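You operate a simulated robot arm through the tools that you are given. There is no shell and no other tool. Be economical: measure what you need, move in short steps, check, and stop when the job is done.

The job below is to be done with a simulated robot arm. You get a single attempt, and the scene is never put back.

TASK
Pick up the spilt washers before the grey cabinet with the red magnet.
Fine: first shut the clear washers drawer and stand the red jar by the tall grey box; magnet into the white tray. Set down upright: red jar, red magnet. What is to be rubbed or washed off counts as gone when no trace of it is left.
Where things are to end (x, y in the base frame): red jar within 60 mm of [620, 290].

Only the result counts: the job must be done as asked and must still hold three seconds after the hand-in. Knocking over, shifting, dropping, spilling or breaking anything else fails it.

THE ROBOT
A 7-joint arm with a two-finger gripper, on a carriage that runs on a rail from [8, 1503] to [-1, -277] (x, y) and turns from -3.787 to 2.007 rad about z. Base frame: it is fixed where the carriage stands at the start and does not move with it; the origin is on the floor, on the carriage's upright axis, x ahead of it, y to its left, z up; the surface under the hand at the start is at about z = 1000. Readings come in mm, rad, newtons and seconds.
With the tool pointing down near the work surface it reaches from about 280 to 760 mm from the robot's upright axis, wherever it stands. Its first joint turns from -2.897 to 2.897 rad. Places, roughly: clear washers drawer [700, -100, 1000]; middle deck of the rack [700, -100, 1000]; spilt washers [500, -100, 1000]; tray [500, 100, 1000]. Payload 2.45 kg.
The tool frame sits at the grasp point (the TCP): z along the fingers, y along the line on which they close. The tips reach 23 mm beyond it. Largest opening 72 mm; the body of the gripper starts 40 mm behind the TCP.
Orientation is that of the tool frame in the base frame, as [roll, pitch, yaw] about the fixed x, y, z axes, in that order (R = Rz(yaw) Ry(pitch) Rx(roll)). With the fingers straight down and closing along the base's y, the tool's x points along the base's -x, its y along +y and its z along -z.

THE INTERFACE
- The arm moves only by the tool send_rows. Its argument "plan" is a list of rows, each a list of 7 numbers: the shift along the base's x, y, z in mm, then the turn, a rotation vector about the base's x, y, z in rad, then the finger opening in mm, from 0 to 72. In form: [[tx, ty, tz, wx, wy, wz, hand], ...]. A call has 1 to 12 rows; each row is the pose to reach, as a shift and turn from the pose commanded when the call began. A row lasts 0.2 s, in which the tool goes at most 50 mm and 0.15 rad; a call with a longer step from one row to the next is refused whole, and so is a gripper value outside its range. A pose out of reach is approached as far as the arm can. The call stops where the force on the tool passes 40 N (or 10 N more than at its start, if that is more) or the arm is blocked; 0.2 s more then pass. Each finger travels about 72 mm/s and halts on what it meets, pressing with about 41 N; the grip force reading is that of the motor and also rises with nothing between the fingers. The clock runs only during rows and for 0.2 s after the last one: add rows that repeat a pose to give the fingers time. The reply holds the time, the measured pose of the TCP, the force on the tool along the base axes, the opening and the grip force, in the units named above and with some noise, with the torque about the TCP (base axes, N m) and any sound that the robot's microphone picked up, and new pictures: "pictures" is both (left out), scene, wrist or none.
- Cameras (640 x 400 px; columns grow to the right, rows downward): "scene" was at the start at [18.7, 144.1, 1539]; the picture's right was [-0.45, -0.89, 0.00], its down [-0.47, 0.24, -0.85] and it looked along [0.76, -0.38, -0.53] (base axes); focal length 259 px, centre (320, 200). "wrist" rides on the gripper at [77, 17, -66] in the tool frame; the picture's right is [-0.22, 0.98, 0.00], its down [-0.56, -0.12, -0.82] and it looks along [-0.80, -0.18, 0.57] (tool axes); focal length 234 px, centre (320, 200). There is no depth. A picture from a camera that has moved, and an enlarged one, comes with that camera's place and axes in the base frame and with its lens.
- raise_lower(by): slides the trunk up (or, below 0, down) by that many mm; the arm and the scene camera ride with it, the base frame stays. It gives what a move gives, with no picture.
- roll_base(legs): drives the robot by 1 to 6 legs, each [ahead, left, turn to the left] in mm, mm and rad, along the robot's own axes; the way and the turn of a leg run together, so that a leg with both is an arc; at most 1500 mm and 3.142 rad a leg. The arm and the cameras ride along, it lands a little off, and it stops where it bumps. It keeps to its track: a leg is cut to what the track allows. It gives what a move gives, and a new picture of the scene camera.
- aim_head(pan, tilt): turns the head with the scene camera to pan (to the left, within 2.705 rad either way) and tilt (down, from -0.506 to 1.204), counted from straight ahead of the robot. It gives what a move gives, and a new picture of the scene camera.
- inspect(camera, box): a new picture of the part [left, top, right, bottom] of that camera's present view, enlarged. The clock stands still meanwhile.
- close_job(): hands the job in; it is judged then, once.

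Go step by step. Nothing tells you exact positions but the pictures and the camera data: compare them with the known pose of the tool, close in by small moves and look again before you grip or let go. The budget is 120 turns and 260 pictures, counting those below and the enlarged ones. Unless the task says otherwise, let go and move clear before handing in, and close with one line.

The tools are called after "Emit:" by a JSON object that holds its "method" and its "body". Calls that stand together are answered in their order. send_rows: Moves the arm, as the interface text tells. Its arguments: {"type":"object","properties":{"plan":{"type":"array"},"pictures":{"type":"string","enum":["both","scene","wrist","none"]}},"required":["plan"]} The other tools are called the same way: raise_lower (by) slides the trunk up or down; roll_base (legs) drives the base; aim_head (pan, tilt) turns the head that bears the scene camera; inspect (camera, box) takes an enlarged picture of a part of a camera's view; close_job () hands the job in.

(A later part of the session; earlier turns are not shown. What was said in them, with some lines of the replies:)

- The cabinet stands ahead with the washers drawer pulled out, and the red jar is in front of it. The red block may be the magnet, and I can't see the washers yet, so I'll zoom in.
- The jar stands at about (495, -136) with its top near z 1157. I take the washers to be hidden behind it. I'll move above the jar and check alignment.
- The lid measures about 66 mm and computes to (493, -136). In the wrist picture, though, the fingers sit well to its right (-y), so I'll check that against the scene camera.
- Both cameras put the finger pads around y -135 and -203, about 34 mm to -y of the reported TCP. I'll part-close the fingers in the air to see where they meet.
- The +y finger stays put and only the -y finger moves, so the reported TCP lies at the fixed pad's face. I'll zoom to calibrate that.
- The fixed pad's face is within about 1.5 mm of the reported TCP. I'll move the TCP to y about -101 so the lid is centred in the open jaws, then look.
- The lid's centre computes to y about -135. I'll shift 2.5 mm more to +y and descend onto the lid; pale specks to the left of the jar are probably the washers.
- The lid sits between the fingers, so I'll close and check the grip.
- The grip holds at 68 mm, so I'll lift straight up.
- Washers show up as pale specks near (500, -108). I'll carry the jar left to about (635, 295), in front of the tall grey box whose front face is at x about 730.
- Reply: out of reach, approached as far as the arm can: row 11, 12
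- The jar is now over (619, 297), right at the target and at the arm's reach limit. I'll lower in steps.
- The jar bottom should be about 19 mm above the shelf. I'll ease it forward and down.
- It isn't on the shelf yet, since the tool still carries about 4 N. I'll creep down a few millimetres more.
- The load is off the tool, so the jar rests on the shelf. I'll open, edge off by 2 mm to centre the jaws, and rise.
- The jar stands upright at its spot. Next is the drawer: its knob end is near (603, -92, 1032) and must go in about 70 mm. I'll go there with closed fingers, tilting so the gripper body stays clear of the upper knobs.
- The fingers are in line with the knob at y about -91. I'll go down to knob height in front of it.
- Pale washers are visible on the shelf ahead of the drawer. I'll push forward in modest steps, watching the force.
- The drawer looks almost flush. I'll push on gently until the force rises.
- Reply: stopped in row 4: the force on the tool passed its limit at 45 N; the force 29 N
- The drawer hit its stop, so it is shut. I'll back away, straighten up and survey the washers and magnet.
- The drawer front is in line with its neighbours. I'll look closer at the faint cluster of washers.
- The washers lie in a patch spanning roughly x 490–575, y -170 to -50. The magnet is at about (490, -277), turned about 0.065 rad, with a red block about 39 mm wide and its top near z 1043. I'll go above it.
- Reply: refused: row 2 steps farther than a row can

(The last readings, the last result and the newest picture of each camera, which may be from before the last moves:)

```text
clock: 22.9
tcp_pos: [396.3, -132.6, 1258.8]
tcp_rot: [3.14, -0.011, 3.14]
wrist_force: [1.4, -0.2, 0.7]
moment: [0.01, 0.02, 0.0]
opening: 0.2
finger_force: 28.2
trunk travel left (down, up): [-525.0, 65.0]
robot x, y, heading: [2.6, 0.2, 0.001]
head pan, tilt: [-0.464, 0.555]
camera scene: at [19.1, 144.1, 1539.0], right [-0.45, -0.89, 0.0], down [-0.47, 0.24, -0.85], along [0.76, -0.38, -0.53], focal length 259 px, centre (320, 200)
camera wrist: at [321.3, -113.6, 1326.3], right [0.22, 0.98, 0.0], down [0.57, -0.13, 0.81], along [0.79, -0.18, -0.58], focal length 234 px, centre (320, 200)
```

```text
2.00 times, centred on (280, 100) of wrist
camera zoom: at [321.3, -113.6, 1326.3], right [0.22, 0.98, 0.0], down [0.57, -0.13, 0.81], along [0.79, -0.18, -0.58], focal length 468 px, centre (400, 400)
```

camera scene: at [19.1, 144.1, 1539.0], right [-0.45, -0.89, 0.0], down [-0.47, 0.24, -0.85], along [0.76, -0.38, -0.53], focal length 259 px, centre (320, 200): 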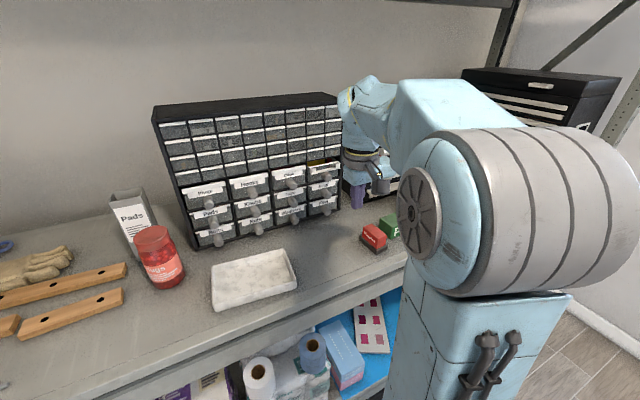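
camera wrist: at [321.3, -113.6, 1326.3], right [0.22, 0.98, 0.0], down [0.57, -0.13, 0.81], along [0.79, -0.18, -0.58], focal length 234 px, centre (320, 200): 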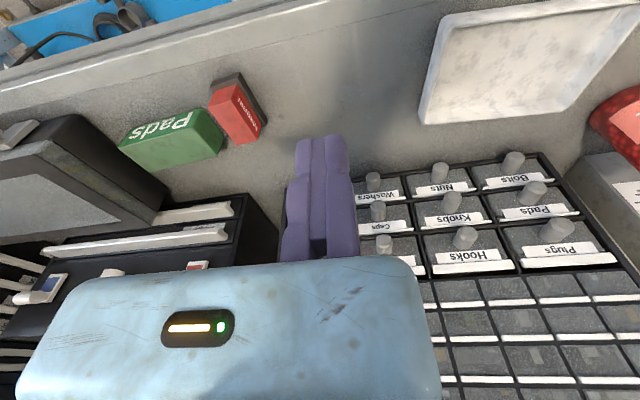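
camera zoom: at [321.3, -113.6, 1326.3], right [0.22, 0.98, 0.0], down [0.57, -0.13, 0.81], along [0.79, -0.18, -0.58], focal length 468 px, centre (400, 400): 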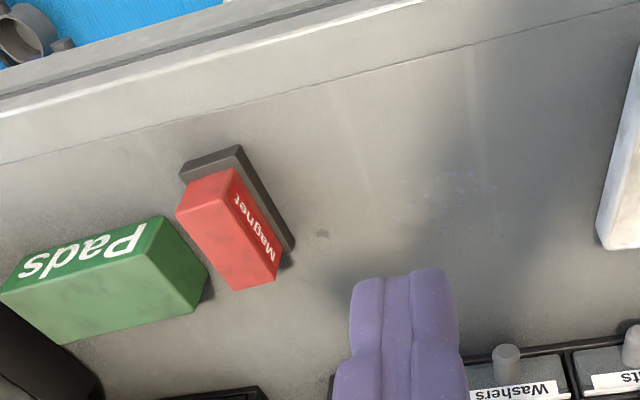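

One step was too long, so I'm resending with shorter ones.

Emit:
{"method": "send_rows", "body": {"plan": [[25, -32, 0, 0, -0.008, 0.03, 20], [50, -64, -15, 0, -0.008, 0.065, 54], [75, -95, -40, 0, -0.008, 0.065, 54], [98, -124, -70, 0, -0.008, 0.065, 54], [98, -124, -110, 0, -0.008, 0.065, 54], [98, -124, -140, 0, -0.008, 0.065, 54], [98, -124, -150, 0, -0.008, 0.065, 54]], "pictures": "scene"}}

Emit:
{"method": "inspect", "body": {"camera": "wrist", "box": [120, 0, 440, 200]}}

```text
clock: 24.5
tcp_pos: [495.9, -255.6, 1106.1]
tcp_rot: [3.14, 0.0, -3.078]
wrist_force: [-0.4, -0.5, 0.4]
moment: [0.0, 0.01, 0.03]
opening: 54.0
finger_force: 0.1
trunk travel left (down, up): [-525.0, 65.0]
robot x, y, heading: [-1.4, 3.8, 0.002]
head pan, tilt: [-0.464, 0.555]
camera scene: at [18.9, 144.1, 1539.0], right [-0.45, -0.89, 0.0], down [-0.47, 0.24, -0.85], along [0.76, -0.38, -0.53], focal length 259 px, centre (320, 200)
```

scene: 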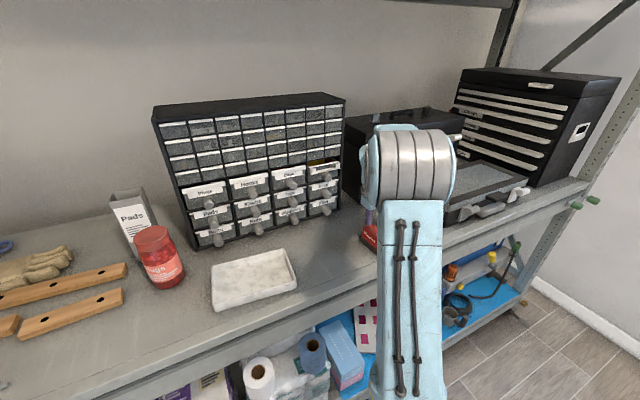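

```text
2.00 times, centred on (280, 100) of wrist
camera zoom: at [418.4, -242.3, 1173.3], right [0.16, 0.99, 0.0], down [0.57, -0.09, 0.82], along [0.81, -0.13, -0.57], focal length 468 px, centre (400, 400)
```

zoom: 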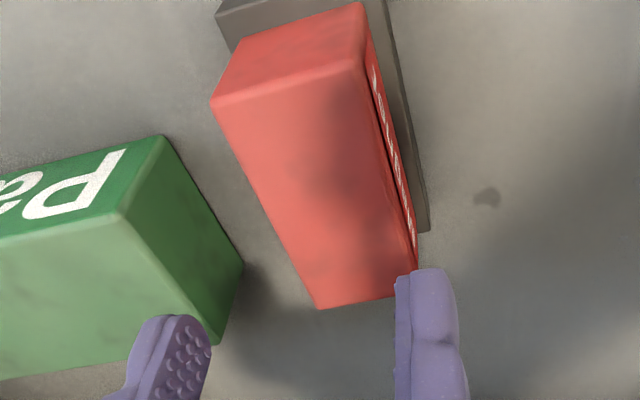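

The red block's left face is near y -257. I'll shift 3 mm left and descend beside it.

Emit:
{"method": "send_rows", "body": {"plan": [[0, 3, 0, 0, 0, 0, 54], [0, 3, -20, 0, 0, 0, 54], [0, 3, -40, 0, 0, 0, 54], [0, 3, -55, 0, 0, 0, 54], [0, 3, -62, 0, 0, 0, 54], [0, 3, -62, 0, 0, 0, 54]], "pictures": "wrist"}}

Emit:
{"method": "inspect", "body": {"camera": "wrist", "box": [160, 40, 400, 190]}}

```text
clock: 25.9
tcp_pos: [495.9, -251.3, 1046.0]
tcp_rot: [3.139, 0.0, -3.078]
wrist_force: [0.2, -0.4, 0.3]
moment: [0.03, 0.0, 0.02]
opening: 53.9
finger_force: 0.0
trunk travel left (down, up): [-525.0, 65.0]
robot x, y, heading: [-3.3, -0.4, -0.002]
head pan, tilt: [-0.464, 0.555]
camera wrist: at [418.1, -238.5, 1112.5], right [0.16, 0.99, 0.0], down [0.57, -0.09, 0.82], along [0.81, -0.13, -0.57], focal length 234 px, centre (320, 200)
```

wrist: 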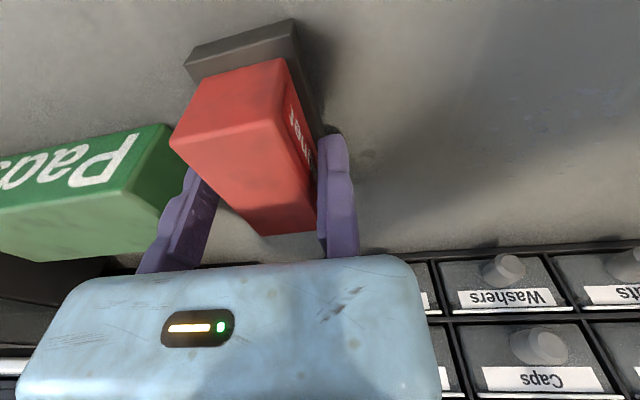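

```text
2.67 times, centred on (280, 115) of wrist
camera zoom: at [418.1, -238.5, 1112.5], right [0.16, 0.99, 0.0], down [0.57, -0.09, 0.82], along [0.81, -0.13, -0.57], focal length 624 px, centre (427, 427)
```

zoom: 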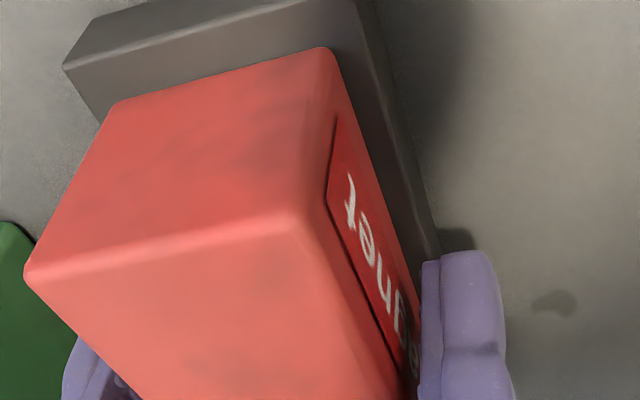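

The fingers flank the block with room on both sides and above the dark base. Closing now.

Emit:
{"method": "send_rows", "body": {"plan": [[0, 0, 0, 0, 0, 0, 42], [0, 0, 0, 0, 0, 0, 30], [0, 0, 0, 0, 0, 0, 25], [0, 0, 0, 0, 0, 0, 25], [0, 0, 0, 0, 0, 0, 25]], "pictures": "wrist"}}

```text
clock: 27.1
tcp_pos: [495.0, -251.2, 1045.3]
tcp_rot: [3.14, -0.001, -3.079]
wrist_force: [-1.1, -0.6, 0.8]
moment: [-0.04, 0.01, 0.03]
opening: 34.9
finger_force: 40.8
trunk travel left (down, up): [-525.0, 65.0]
robot x, y, heading: [-0.1, 2.1, 0.002]
head pan, tilt: [-0.464, 0.555]
camera wrist: at [418.1, -238.5, 1112.7], right [0.16, 0.99, 0.0], down [0.57, -0.09, 0.82], along [0.81, -0.13, -0.57], focal length 234 px, centre (320, 200)
```

wrist: 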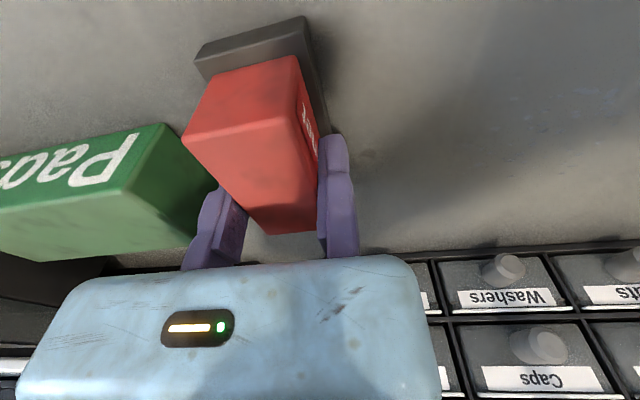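

Gripped at 35 mm. I'll lift slightly, square up, and bring the magnet to the right edge of the washer patch.

Emit:
{"method": "send_rows", "body": {"plan": [[0, 0, 10, 0, 0, 0, 25], [0, 10, 25, 0, 0, 0, 25], [14, 35, 25, 0, 0, -0.065, 25], [28, 58, 25, 0, 0, -0.065, 25], [28, 58, 25, 0, 0, -0.065, 25]]}}

Emit:
{"method": "inspect", "body": {"camera": "wrist", "box": [160, 0, 480, 200]}}

```text
clock: 28.3
tcp_pos: [524.8, -194.3, 1071.6]
tcp_rot: [3.141, -0.001, 3.139]
wrist_force: [-0.1, 0.0, -0.4]
moment: [-0.02, 0.0, -0.03]
opening: 35.1
finger_force: 40.3
trunk travel left (down, up): [-525.0, 65.0]
robot x, y, heading: [-0.0, -0.5, 0.001]
head pan, tilt: [-0.464, 0.555]
camera scene: at [18.9, 144.3, 1539.0], right [-0.45, -0.89, 0.0], down [-0.47, 0.24, -0.85], along [0.76, -0.38, -0.53], focal length 259 px, centre (320, 200)
camera wrist: at [448.8, -174.7, 1138.2], right [0.22, 0.98, 0.0], down [0.56, -0.13, 0.82], along [0.8, -0.18, -0.57], focal length 234 px, centre (320, 200)
```

scene: 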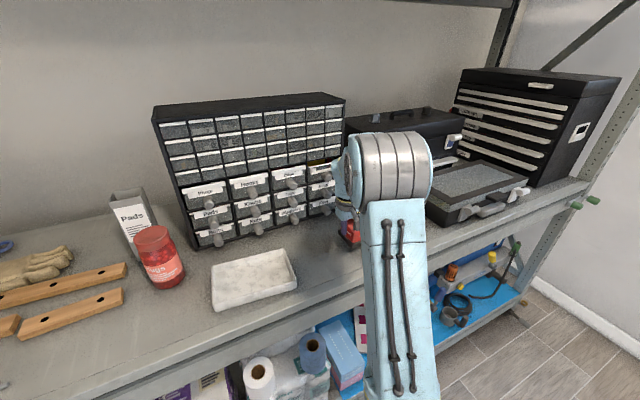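
wrist: 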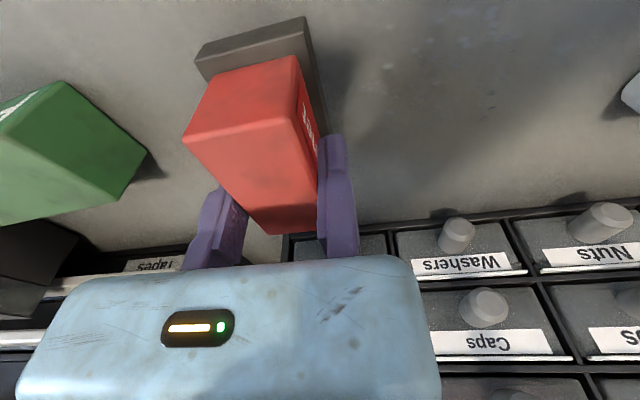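

```text
2.00 times, centred on (320, 100) of wrist
camera zoom: at [448.8, -174.7, 1138.2], right [0.22, 0.98, 0.0], down [0.56, -0.13, 0.82], along [0.8, -0.18, -0.57], focal length 468 px, centre (320, 400)
```

zoom: 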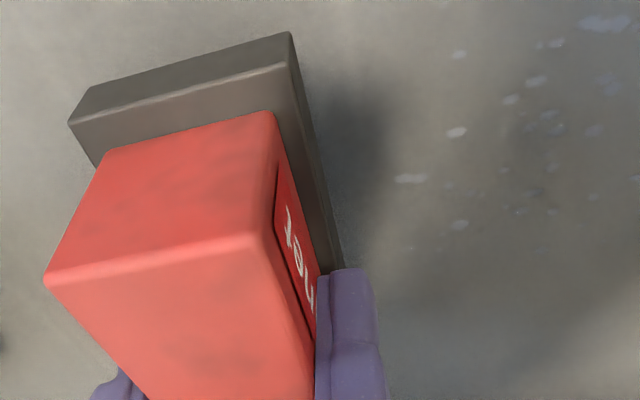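

Grip is firm. I'll lower the base onto the shelf and sweep it to the left across the near half of the patch.

Emit:
{"method": "send_rows", "body": {"plan": [[0, 0, -15, 0, 0, 0, 25], [0, 0, -24, 0, 0, 0, 25], [0, 0, -26, 0, 0, 0, 25], [0, 20, -26, 0, 0, 0, 25], [0, 40, -26, 0, 0, 0, 25], [0, 62, -26, 0, 0, 0, 25], [0, 84, -26, 0, 0, 0, 25], [0, 106, -26, 0, 0, 0, 25], [0, 130, -26, 0, 0, 0, 25], [0, 153, -26, 0, 0, 0, 25]]}}

Emit:
{"method": "inspect", "body": {"camera": "wrist", "box": [160, 0, 480, 200]}}

```text
clock: 30.5
tcp_pos: [525.6, -39.3, 1046.7]
tcp_rot: [3.141, 0.003, 3.14]
wrist_force: [0.9, -2.3, 14.5]
moment: [-0.39, 0.57, 0.14]
opening: 35.4
finger_force: 41.1
trunk travel left (down, up): [-525.0, 65.0]
robot x, y, heading: [-0.2, -1.1, -0.003]
head pan, tilt: [-0.464, 0.555]
camera scene: at [17.9, 143.9, 1539.2], right [-0.45, -0.89, 0.0], down [-0.47, 0.24, -0.85], along [0.76, -0.38, -0.53], focal length 259 px, centre (320, 200)
camera wrist: at [448.8, -21.5, 1112.5], right [0.22, 0.98, 0.0], down [0.56, -0.13, 0.82], along [0.8, -0.18, -0.57], focal length 234 px, centre (320, 200)
```

scene: 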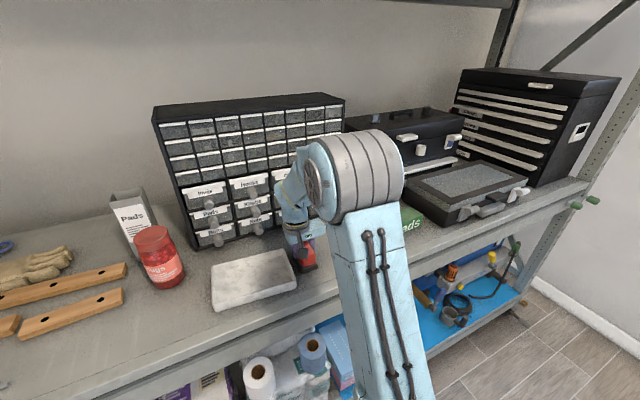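
wrist: 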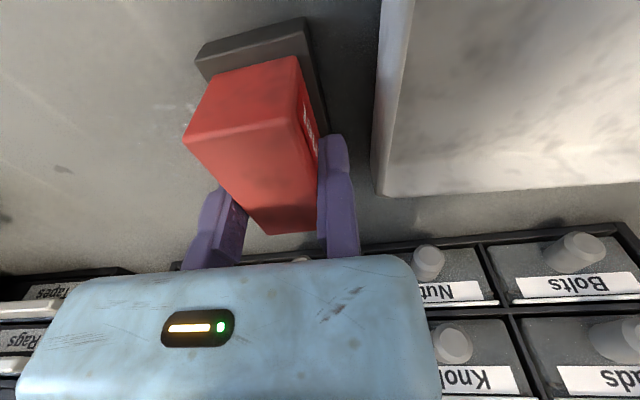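

```text
2.00 times, centred on (320, 100) of wrist
camera zoom: at [448.8, -21.5, 1112.5], right [0.22, 0.98, 0.0], down [0.56, -0.13, 0.82], along [0.8, -0.18, -0.57], focal length 468 px, centre (320, 400)
```

zoom: 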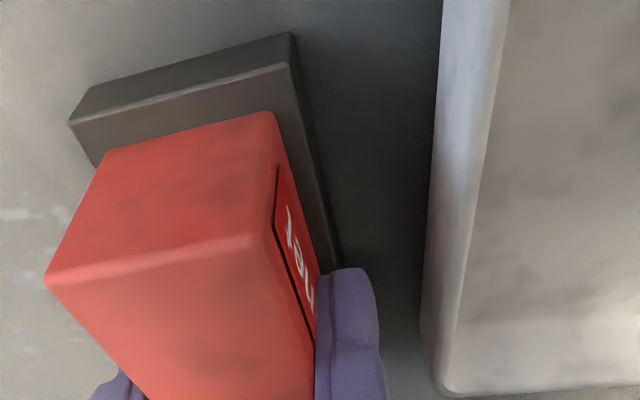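

Contact is about 14 N and the tray is clear. I'll sweep back 32 mm further in.

Emit:
{"method": "send_rows", "body": {"plan": [[15, 0, 0, 0, 0, 0, 25], [32, 0, 0, 0, 0, 0, 25], [32, -22, 0, 0, 0, 0, 25], [32, -44, 0, 0, 0, 0, 25], [32, -66, 0, 0, 0, 0, 25], [32, -88, 0, 0, 0, 0, 25], [32, -110, 0, 0, 0, 0, 25], [32, -132, 0, 0, 0, 0, 25], [32, -154, 0, 0, 0, 0, 25], [32, -160, 0, 0, 0, 0, 25]]}}

Emit:
{"method": "inspect", "body": {"camera": "wrist", "box": [280, 0, 600, 200]}}

```text
clock: 32.7
tcp_pos: [555.7, -201.0, 1045.3]
tcp_rot: [3.139, 0.001, 3.14]
wrist_force: [0.9, 4.3, 9.8]
moment: [-0.12, 0.01, 0.02]
opening: 35.2
finger_force: 41.2
trunk travel left (down, up): [-525.0, 65.0]
robot x, y, heading: [2.9, 0.3, -0.001]
head pan, tilt: [-0.464, 0.555]
camera scene: at [18.1, 144.8, 1539.1], right [-0.45, -0.89, 0.0], down [-0.47, 0.24, -0.85], along [0.76, -0.38, -0.53], focal length 259 px, centre (320, 200)
camera wrist: at [479.4, -182.3, 1112.5], right [0.22, 0.98, 0.0], down [0.56, -0.13, 0.82], along [0.8, -0.18, -0.57], focal length 234 px, centre (320, 200)
```

scene: 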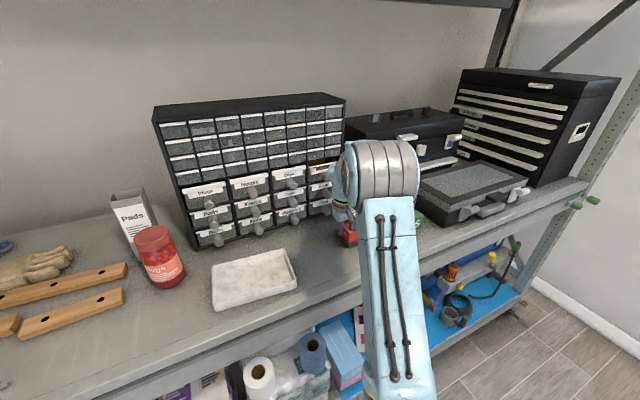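
wrist: 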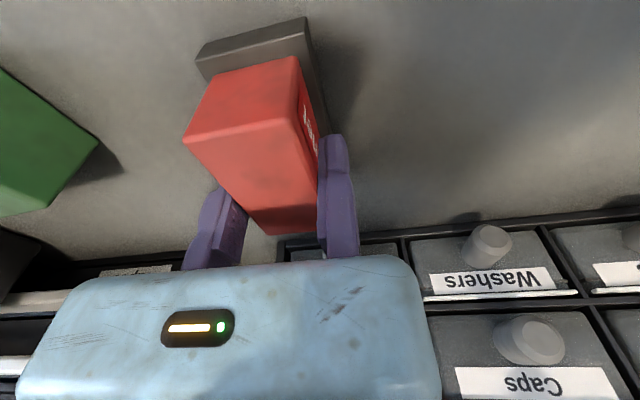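

```text
2.00 times, centred on (440, 100) of wrist
camera zoom: at [479.4, -182.3, 1112.5], right [0.22, 0.98, 0.0], down [0.56, -0.13, 0.82], along [0.8, -0.18, -0.57], focal length 468 px, centre (80, 400)
```

zoom: 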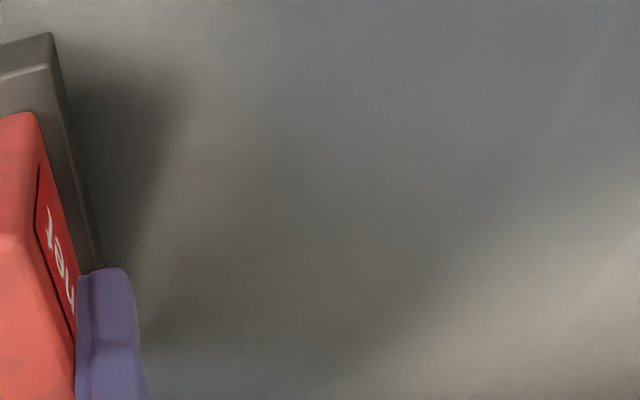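

The area looks clean. For safety I'll do one more pass nearer the front, then lift and inspect.

Emit:
{"method": "send_rows", "body": {"plan": [[-25, 0, 0, 0, 0, 0, 25], [-48, 0, 0, 0, 0, 0, 25], [-48, 24, 0, 0, 0, 0, 25], [-48, 48, 0, 0, 0, 0, 25], [-48, 72, 0, 0, 0, 0, 25], [-48, 96, 0, 0, 0, 0, 25], [-48, 120, 0, 0, 0, 0, 25], [-48, 144, 0, 0, 0, 0, 25], [-48, 160, 0, 0, 0, 0, 25], [-48, 160, 15, 0, 0, 0, 25], [-48, 160, 45, 0, 0, 0, 25], [-48, 160, 90, 0, 0, 0, 25]], "pictures": "scene"}}

Emit:
{"method": "send_rows", "body": {"plan": [[-40, 0, 20, 0, 0, 0, 25], [-80, 0, 45, 0, 0, 0, 25], [-110, 0, 60, 0, 0, 0, 25], [-110, 0, 60, 0, 0, 0, 25]], "pictures": "wrist"}}

Emit:
{"method": "inspect", "body": {"camera": "scene", "box": [280, 190, 400, 290]}}

Emit:
{"method": "inspect", "body": {"camera": "wrist", "box": [80, 30, 320, 180]}}

```text
clock: 35.3
tcp_pos: [509.1, -39.4, 1135.1]
tcp_rot: [3.138, -0.002, 3.14]
wrist_force: [0.0, 0.4, -1.3]
moment: [0.02, -0.01, 0.03]
opening: 35.1
finger_force: 40.9
trunk travel left (down, up): [-525.0, 65.0]
robot x, y, heading: [3.9, -1.2, 0.002]
head pan, tilt: [-0.464, 0.555]
camera scene: at [18.9, 144.2, 1538.9], right [-0.45, -0.89, 0.0], down [-0.47, 0.24, -0.85], along [0.76, -0.38, -0.53], focal length 259 px, centre (320, 200)
```

scene: 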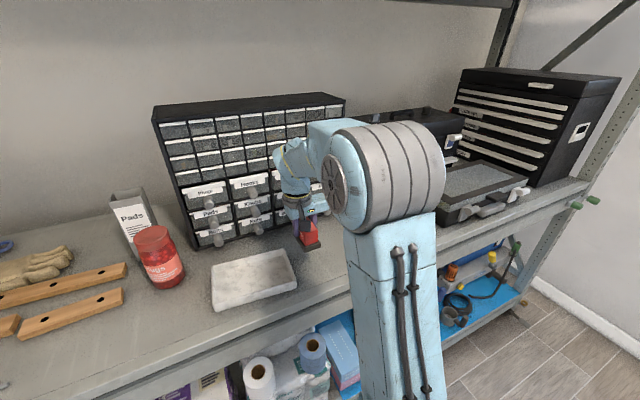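

```text
clock: 36.3
tcp_pos: [397.3, -40.5, 1195.4]
tcp_rot: [3.14, -0.001, 3.14]
wrist_force: [0.0, 1.4, -0.8]
moment: [0.02, -0.01, 0.0]
opening: 35.0
finger_force: 41.0
trunk travel left (down, up): [-525.0, 65.0]
robot x, y, heading: [-0.3, 0.1, -0.006]
head pan, tilt: [-0.464, 0.555]
camera wrist: at [320.4, -22.5, 1262.5], right [0.22, 0.98, 0.0], down [0.56, -0.13, 0.82], along [0.8, -0.18, -0.57], focal length 234 px, centre (320, 200)
```

wrist: 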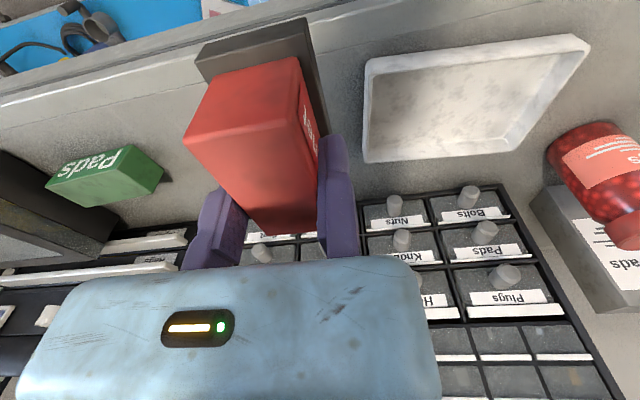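

```text
4.00 times, centred on (340, 240) of scene
camera zoom: at [18.3, 144.1, 1539.0], right [-0.45, -0.89, 0.0], down [-0.47, 0.24, -0.85], along [0.76, -0.38, -0.53], focal length 1036 px, centre (240, 40)
```

zoom: 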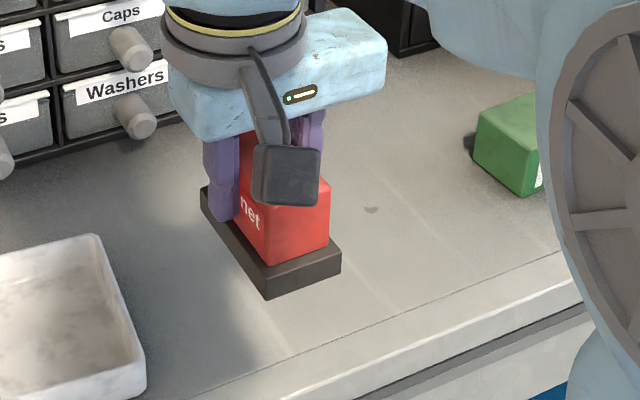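

```text
2.67 times, centred on (200, 105) of wrist
camera zoom: at [320.4, -22.5, 1262.5], right [0.22, 0.98, 0.0], down [0.56, -0.13, 0.82], along [0.8, -0.18, -0.57], focal length 624 px, centre (640, 453)
```

zoom: 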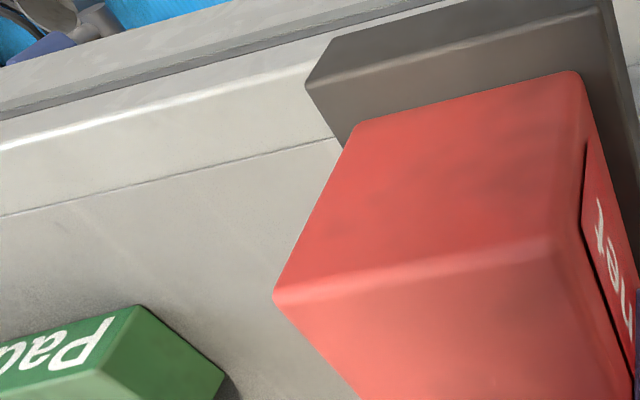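

The magnet blocks the view of the patch, so I'll shift the arm right to look past it.

Emit:
{"method": "send_rows", "body": {"plan": [[0, -45, 15, 0, 0, 0, 25], [0, -90, 30, 0, 0, 0, 25], [0, -135, 45, 0, 0, 0, 25], [0, -180, 60, 0, 0, 0, 25], [0, -180, 60, 0, 0, 0, 25]], "pictures": "none"}}

Emit:
{"method": "inspect", "body": {"camera": "wrist", "box": [320, 0, 560, 150]}}

Emit:
{"method": "inspect", "body": {"camera": "scene", "box": [200, 190, 360, 290]}}

```text
clock: 37.5
tcp_pos: [398.3, -220.0, 1256.4]
tcp_rot: [3.14, -0.002, 3.14]
wrist_force: [0.5, 0.6, -0.9]
moment: [0.04, 0.0, -0.04]
opening: 35.2
finger_force: 40.9
trunk travel left (down, up): [-525.0, 65.0]
robot x, y, heading: [1.7, 2.3, 0.001]
head pan, tilt: [-0.464, 0.555]
```

```text
2.67 times, centred on (440, 75) of wrist
camera zoom: at [321.9, -201.8, 1323.2], right [0.22, 0.98, 0.0], down [0.56, -0.13, 0.82], along [0.8, -0.18, -0.57], focal length 624 px, centre (0, 533)
```

zoom: 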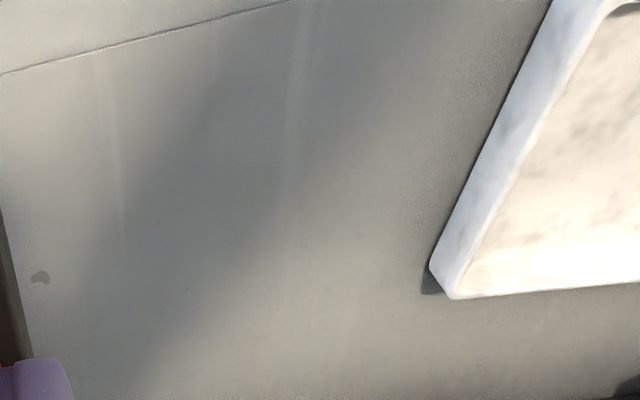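

```text
4.00 times, centred on (280, 240) of scene
camera zoom: at [18.9, 143.8, 1539.1], right [-0.45, -0.89, 0.0], down [-0.47, 0.24, -0.85], along [0.76, -0.38, -0.53], focal length 1036 px, centre (480, 40)
```

zoom: 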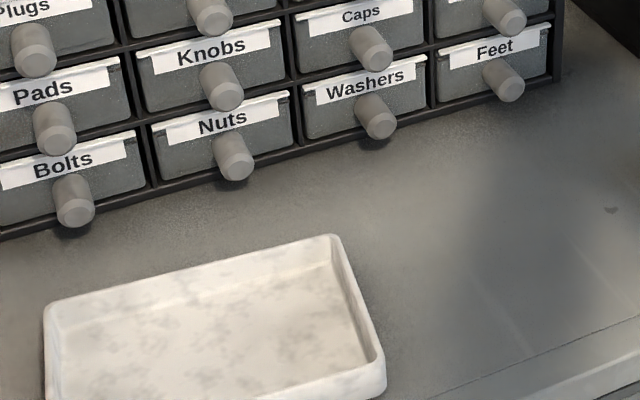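

It looks nearly clean, but there's a tiny dot near (544, -52). Checking closer.

Emit:
{"method": "inspect", "body": {"camera": "wrist", "box": [420, 60, 500, 110]}}

Emit:
{"method": "inspect", "body": {"camera": "wrist", "box": [360, 30, 440, 80]}}

Emit:
{"method": "inspect", "body": {"camera": "wrist", "box": [360, 80, 440, 130]}}

```text
8.00 times, centred on (460, 85) of wrist
camera zoom: at [321.9, -201.8, 1323.2], right [0.22, 0.98, 0.0], down [0.56, -0.13, 0.82], along [0.8, -0.18, -0.57], focal length 1873 px, centre (-800, 1120)
```

zoom: 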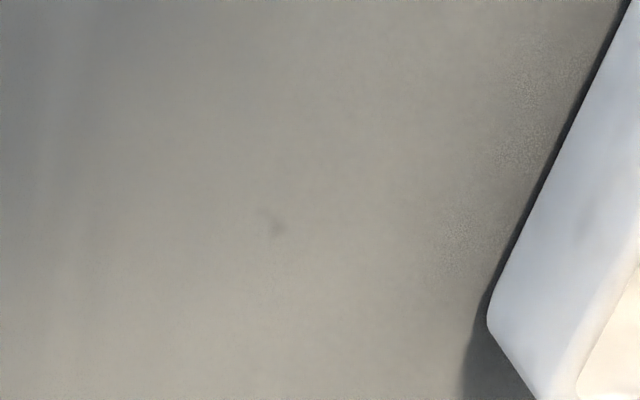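

```text
8.00 times, centred on (400, 55) of wrist
camera zoom: at [321.9, -201.8, 1323.2], right [0.22, 0.98, 0.0], down [0.56, -0.13, 0.82], along [0.8, -0.18, -0.57], focal length 1873 px, centre (-320, 1360)
```

zoom: 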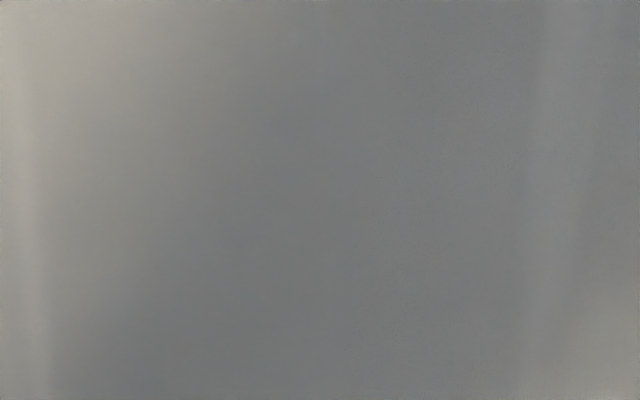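

```text
8.00 times, centred on (400, 105) of wrist
camera zoom: at [321.9, -201.8, 1323.2], right [0.22, 0.98, 0.0], down [0.56, -0.13, 0.82], along [0.8, -0.18, -0.57], focal length 1873 px, centre (-320, 960)
```

zoom: 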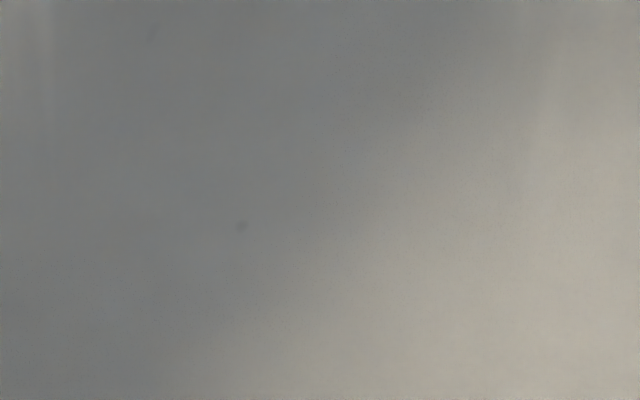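

Only faint dark stains in the surface remain; the pale washers are gone. The tray centre is about (513, 92) with its rim near z 1025, so I'll carry the magnet above it.

Emit:
{"method": "send_rows", "body": {"plan": [[10, 40, -10, 0, 0, 0, 25], [25, 80, -25, 0, 0, 0, 25], [40, 120, -40, 0, 0, 0, 25], [55, 160, -55, 0, 0, -0.05, 25], [70, 200, -70, 0, 0, -0.11, 25], [85, 240, -85, 0, 0, -0.11, 25], [102, 280, -105, 0, 0, -0.11, 25], [115, 310, -125, 0, 0, -0.11, 25], [123, 328, -140, 0, 0, -0.11, 25], [123, 328, -150, 0, 0, -0.11, 25], [123, 328, -150, 0, 0, -0.11, 25]]}}

Emit:
{"method": "inspect", "body": {"camera": "scene", "box": [180, 190, 340, 320]}}

```text
clock: 39.9
tcp_pos: [519.9, 107.3, 1105.8]
tcp_rot: [3.14, 0.0, 3.03]
wrist_force: [-0.2, -0.8, -1.4]
moment: [0.05, 0.01, 0.01]
opening: 35.1
finger_force: 40.8
trunk travel left (down, up): [-525.0, 65.0]
robot x, y, heading: [2.4, -2.8, 0.002]
head pan, tilt: [-0.464, 0.555]
camera scene: at [18.8, 144.1, 1539.0], right [-0.45, -0.89, 0.0], down [-0.47, 0.24, -0.85], along [0.76, -0.38, -0.53], focal length 259 px, centre (320, 200)
camera wrist: at [445.9, 134.0, 1172.4], right [0.33, 0.95, 0.0], down [0.54, -0.19, 0.82], along [0.77, -0.27, -0.57], focal length 234 px, centre (320, 200)
```

scene: 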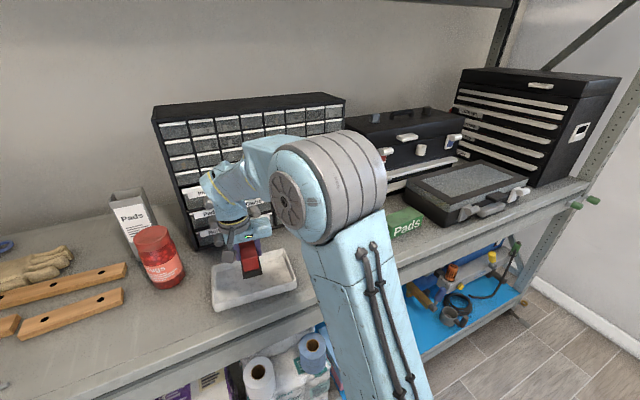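
wrist: 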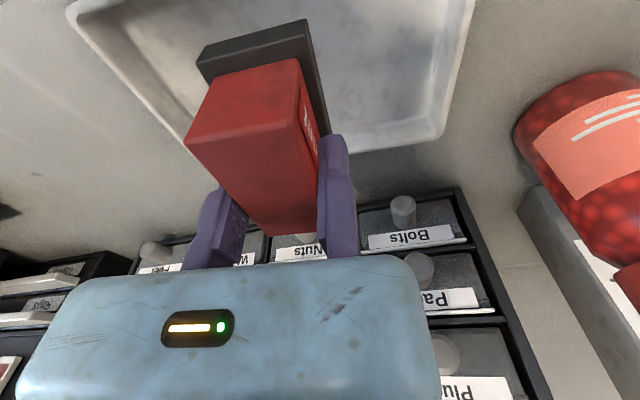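

```text
3.08 times, centred on (260, 255) of scene
camera zoom: at [18.8, 144.1, 1539.0], right [-0.45, -0.89, 0.0], down [-0.47, 0.24, -0.85], along [0.76, -0.38, -0.53], focal length 797 px, centre (505, 31)
```

zoom: 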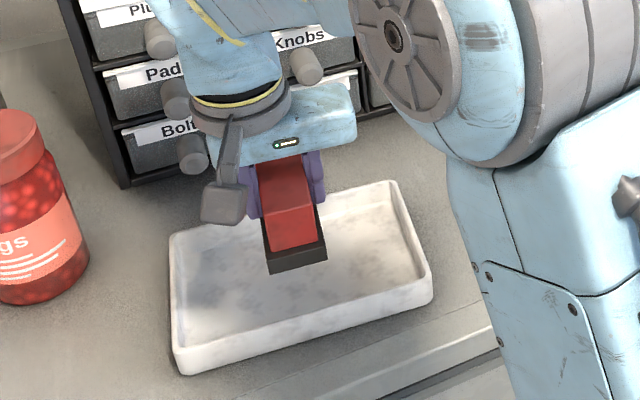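

It's centred over the tray. I'll lower to just above its floor, then creep.

Emit:
{"method": "send_rows", "body": {"plan": [[0, 0, -15, 0, 0, 0, 25], [0, 0, -30, 0, 0, 0, 25], [0, 0, -42, 0, 0, 0, 25], [0, 0, -46, 0, 0, 0, 25], [0, 0, -48, 0, 0, 0, 25], [0, 0, -50, 0, 0, 0, 25]], "pictures": "scene"}}

Emit:
{"method": "inspect", "body": {"camera": "scene", "box": [180, 190, 340, 320]}}

```text
clock: 41.3
tcp_pos: [521.3, 107.8, 1055.7]
tcp_rot: [3.14, 0.002, 3.029]
wrist_force: [0.5, 0.3, -0.6]
moment: [-0.01, 0.02, -0.02]
opening: 34.9
finger_force: 40.8
trunk travel left (down, up): [-525.0, 65.0]
robot x, y, heading: [-1.5, -0.8, 0.002]
head pan, tilt: [-0.464, 0.555]
camera scene: at [18.7, 144.2, 1539.0], right [-0.45, -0.89, 0.0], down [-0.47, 0.24, -0.85], along [0.76, -0.38, -0.53], focal length 259 px, centre (320, 200)
```

scene: 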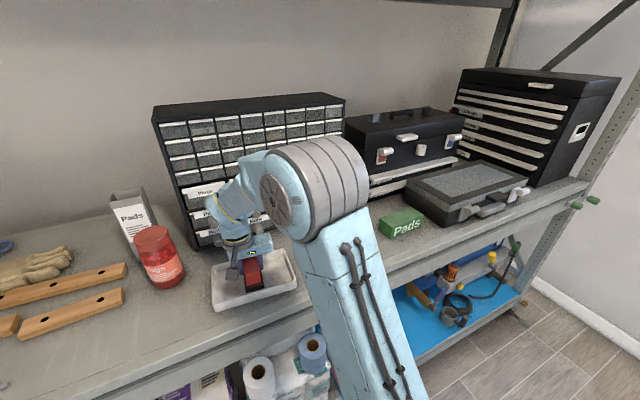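

```text
3.08 times, centred on (260, 255) of scene
camera zoom: at [18.7, 144.2, 1539.0], right [-0.45, -0.89, 0.0], down [-0.47, 0.24, -0.85], along [0.76, -0.38, -0.53], focal length 797 px, centre (505, 31)
```

zoom: 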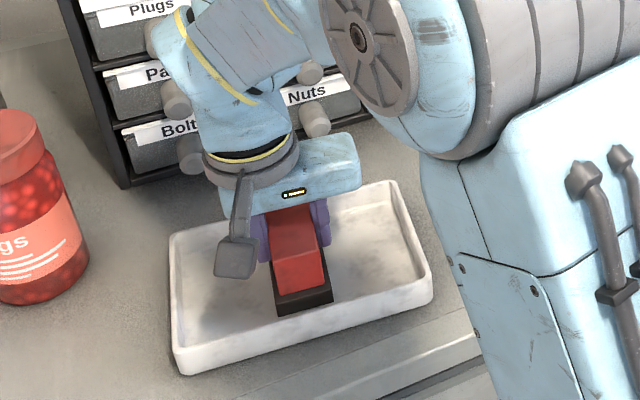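

It's inside the tray walls with no contact yet, so I'll creep down.

Emit:
{"method": "send_rows", "body": {"plan": [[0, 0, -1, 0, 0, 0, 25], [0, 0, -2, 0, 0, 0, 25], [0, 0, -3, 0, 0, 0, 25]], "pictures": "none"}}

```text
clock: 42.1
tcp_pos: [521.7, 107.4, 1052.9]
tcp_rot: [3.139, 0.0, 3.031]
wrist_force: [-0.4, 0.7, -1.2]
moment: [0.01, -0.01, 0.0]
opening: 35.1
finger_force: 41.2
trunk travel left (down, up): [-525.0, 65.0]
robot x, y, heading: [-2.1, -1.3, 0.005]
head pan, tilt: [-0.464, 0.555]
```

Emit:
{"method": "send_rows", "body": {"plan": [[0, 0, -1, 0, 0, 0, 25], [0, 0, -2, 0, 0, 0, 25], [0, 0, -3, 0, 0, 0, 25]], "pictures": "none"}}

```text
clock: 42.9
tcp_pos: [520.8, 108.3, 1051.5]
tcp_rot: [3.138, 0.004, 3.029]
wrist_force: [3.1, 1.2, 22.4]
moment: [-0.49, 0.64, 0.02]
opening: 35.2
finger_force: 41.2
trunk travel left (down, up): [-525.0, 65.0]
robot x, y, heading: [1.4, -0.8, -0.002]
head pan, tilt: [-0.464, 0.555]
```

The magnet is on the tray floor. I'll ease off the pressure, open, step the fixed finger clear and rise.

Emit:
{"method": "send_rows", "body": {"plan": [[0, 0, 1.5, 0, 0, 0, 35], [0, 0, 1.5, 0, 0, 0, 44], [0, 0, 1.5, 0, 0, 0, 54], [0, 2, 1.5, 0, 0, 0, 54], [0.5, 5, 1.5, 0, 0, 0, 54], [0.5, 5, 10, 0, 0, 0, 54], [0.5, 5, 30, 0, 0, 0, 54], [0.5, 5, 60, 0, 0, 0, 54], [-20, 5, 100, 0, 0, 0, 54], [-60, 5, 125, 0, 0, 0, 54], [-100, -20, 150, 0, 0, 0, 54], [-130, -60, 160, 0, 0, 0, 54]]}}

Emit:
{"method": "inspect", "body": {"camera": "scene", "box": [180, 180, 420, 330]}}

Emit:
{"method": "inspect", "body": {"camera": "wrist", "box": [160, 0, 480, 200]}}

```text
refused: row 11 steps farther than a row can; nothing moved
```

```text
2.67 times, centred on (300, 255) of scene
camera zoom: at [17.7, 144.0, 1539.5], right [-0.45, -0.89, 0.0], down [-0.47, 0.24, -0.85], along [0.76, -0.38, -0.53], focal length 690 px, centre (373, 53)
```

zoom: 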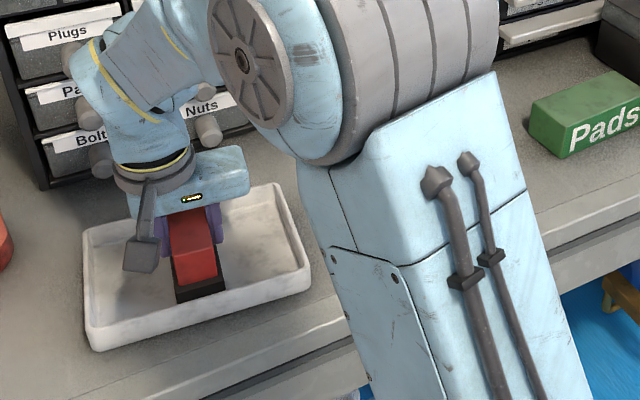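

```text
2.00 times, centred on (320, 100) of wrist
camera zoom: at [446.8, 134.5, 1117.9], right [0.33, 0.95, 0.0], down [0.54, -0.19, 0.82], along [0.78, -0.27, -0.57], focal length 468 px, centre (320, 400)
```

zoom: 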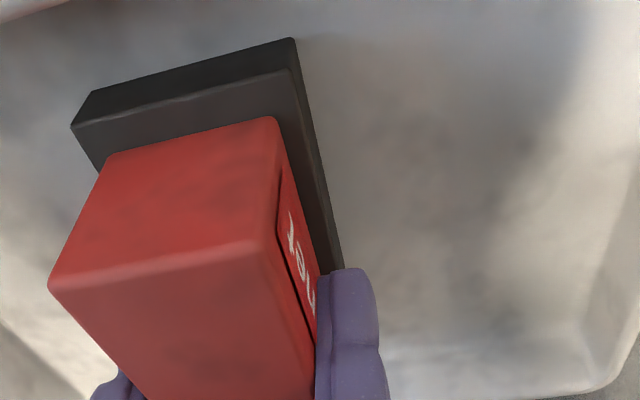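

The last rows stepped too far, so I'm resending with shorter ones.

Emit:
{"method": "send_rows", "body": {"plan": [[0, 0, 1.5, 0, 0, 0, 35], [0, 0, 1.5, 0, 0, 0, 44], [0, 0, 1.5, 0, 0, 0, 54], [0, 2, 1.5, 0, 0, 0, 54], [0.5, 5, 1.5, 0, 0, 0, 54], [0.5, 5, 10, 0, 0, 0, 54], [0.5, 5, 30, 0, 0, 0, 54], [0.5, 5, 60, 0, 0, 0, 54], [-15, 5, 95, 0, 0, 0, 54], [-45, 5, 125, 0, 0, 0, 54], [-80, -5, 145, 0, 0, 0, 54], [-110, -25, 160, 0, 0, 0, 54]]}}

Emit:
{"method": "inspect", "body": {"camera": "wrist", "box": [160, 0, 480, 200]}}

```text
clock: 45.5
tcp_pos: [411.6, 82.5, 1209.2]
tcp_rot: [3.141, 0.0, 3.031]
wrist_force: [0.2, -0.9, 0.2]
moment: [0.0, -0.02, -0.01]
opening: 54.0
finger_force: 0.0
trunk travel left (down, up): [-525.0, 65.0]
robot x, y, heading: [2.6, 0.4, -0.001]
head pan, tilt: [-0.464, 0.555]
camera scene: at [18.7, 144.1, 1539.0], right [-0.45, -0.89, 0.0], down [-0.47, 0.24, -0.85], along [0.76, -0.38, -0.53], focal length 259 px, centre (320, 200)
camera wrist: at [337.8, 108.6, 1275.8], right [0.33, 0.95, 0.0], down [0.54, -0.19, 0.82], along [0.77, -0.27, -0.57], focal length 234 px, centre (320, 200)
```

scene: 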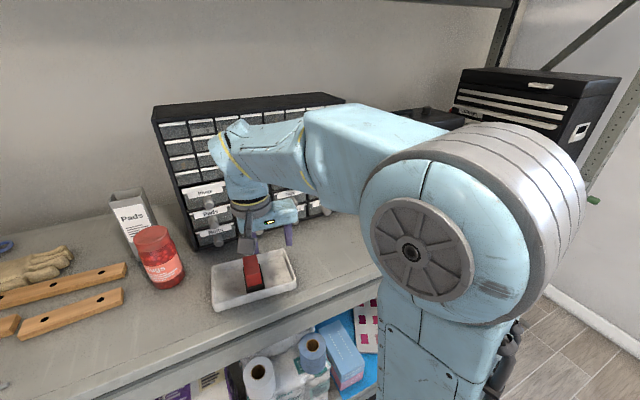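
wrist: 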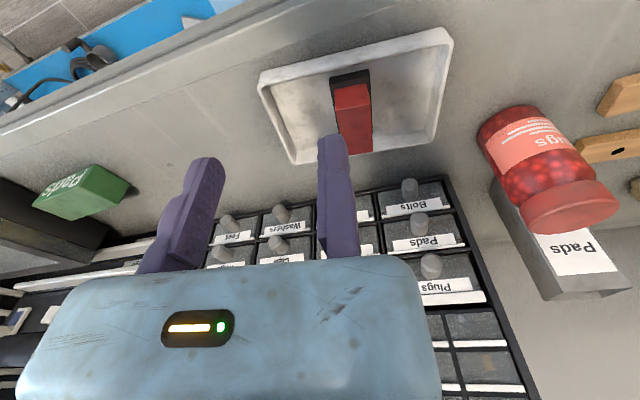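

```text
2.00 times, centred on (320, 100) of wrist
camera zoom: at [337.8, 108.6, 1275.8], right [0.33, 0.95, 0.0], down [0.54, -0.19, 0.82], along [0.77, -0.27, -0.57], focal length 468 px, centre (320, 400)
```

zoom: 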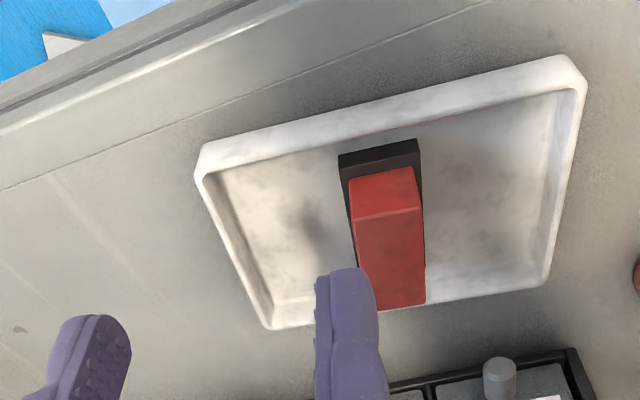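

The magnet sits upright in the tray. I'll do one last look at the washer area and drawer from the earlier viewpoint.

Emit:
{"method": "send_rows", "body": {"plan": [[-5, -43, 10, 0, 0, 0.03, 54], [-10, -86, 20, 0, 0, 0.06, 54], [-15, -129, 30, 0, 0, 0.09, 40], [-15, -172, 40, 0, 0, 0.11, 20], [-15, -215, 50, 0, 0, 0.11, 0], [-15, -255, 50, 0, 0, 0.11, 0], [-15, -255, 50, 0, 0, 0.11, 0]]}}

Emit:
{"method": "inspect", "body": {"camera": "wrist", "box": [290, 40, 450, 140]}}

Emit:
{"method": "inspect", "body": {"camera": "scene", "box": [200, 180, 360, 290]}}

```text
clock: 47.1
tcp_pos: [396.9, -173.6, 1258.4]
tcp_rot: [3.138, -0.001, 3.14]
wrist_force: [-0.1, -0.4, 0.3]
moment: [0.04, -0.04, 0.0]
opening: 0.1
finger_force: 28.2
trunk travel left (down, up): [-525.0, 65.0]
robot x, y, heading: [4.3, -1.4, 0.001]
head pan, tilt: [-0.464, 0.555]
camera scene: at [18.9, 143.9, 1539.1], right [-0.45, -0.89, 0.0], down [-0.47, 0.24, -0.85], along [0.76, -0.38, -0.53], focal length 259 px, centre (320, 200)
camera wrist: at [320.7, -155.1, 1325.8], right [0.22, 0.98, 0.0], down [0.56, -0.13, 0.82], along [0.8, -0.18, -0.57], focal length 234 px, centre (320, 200)
```

scene: 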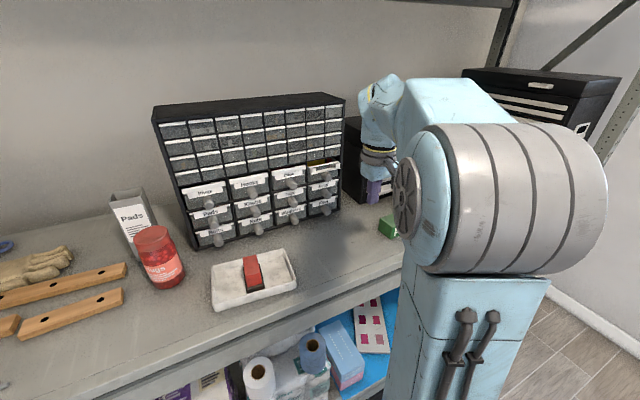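
wrist: 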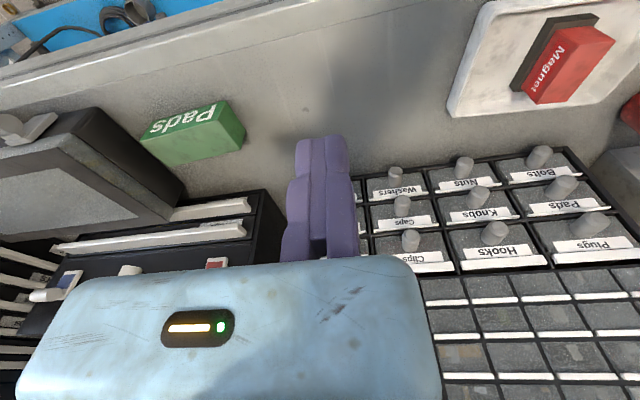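

```text
4.00 times, centred on (370, 90) of wrist
camera zoom: at [320.7, -155.1, 1325.8], right [0.22, 0.98, 0.0], down [0.56, -0.13, 0.82], along [0.8, -0.18, -0.57], focal length 937 px, centre (120, 640)
```

zoom: 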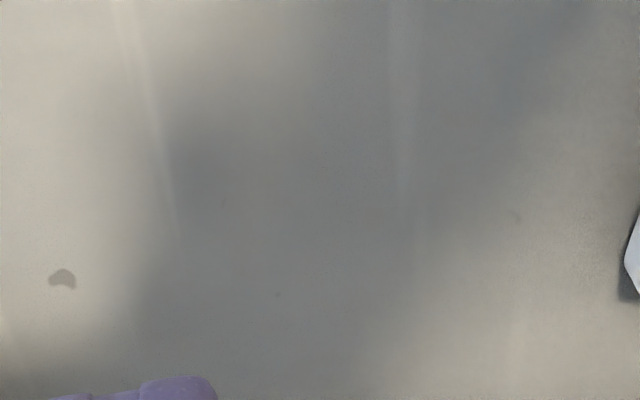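

```text
3.64 times, centred on (280, 235) of scene
camera zoom: at [18.9, 143.9, 1539.1], right [-0.45, -0.89, 0.0], down [-0.47, 0.24, -0.85], along [0.76, -0.38, -0.53], focal length 942 px, centre (466, 73)
```

zoom: 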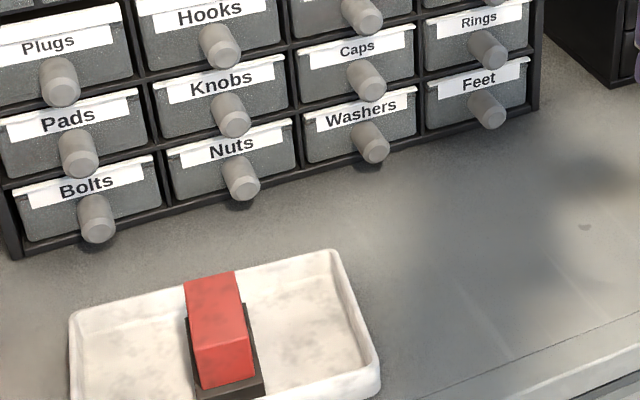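

The washers are gone, the drawer is shut, the jar stands upright by the grey box, and the magnet is upright in the tray. The arm is clear, so I'm handing in.

Emit:
{"method": "close_job", "body": {}}

```text
The job is handed in.
```

The job is handed in. The washers drawer is shut, the red jar stands upright at about (612, 289) by the tall grey box, the spilt washers are picked up with no trace I could see, and the red magnet stands upright in the white tray.
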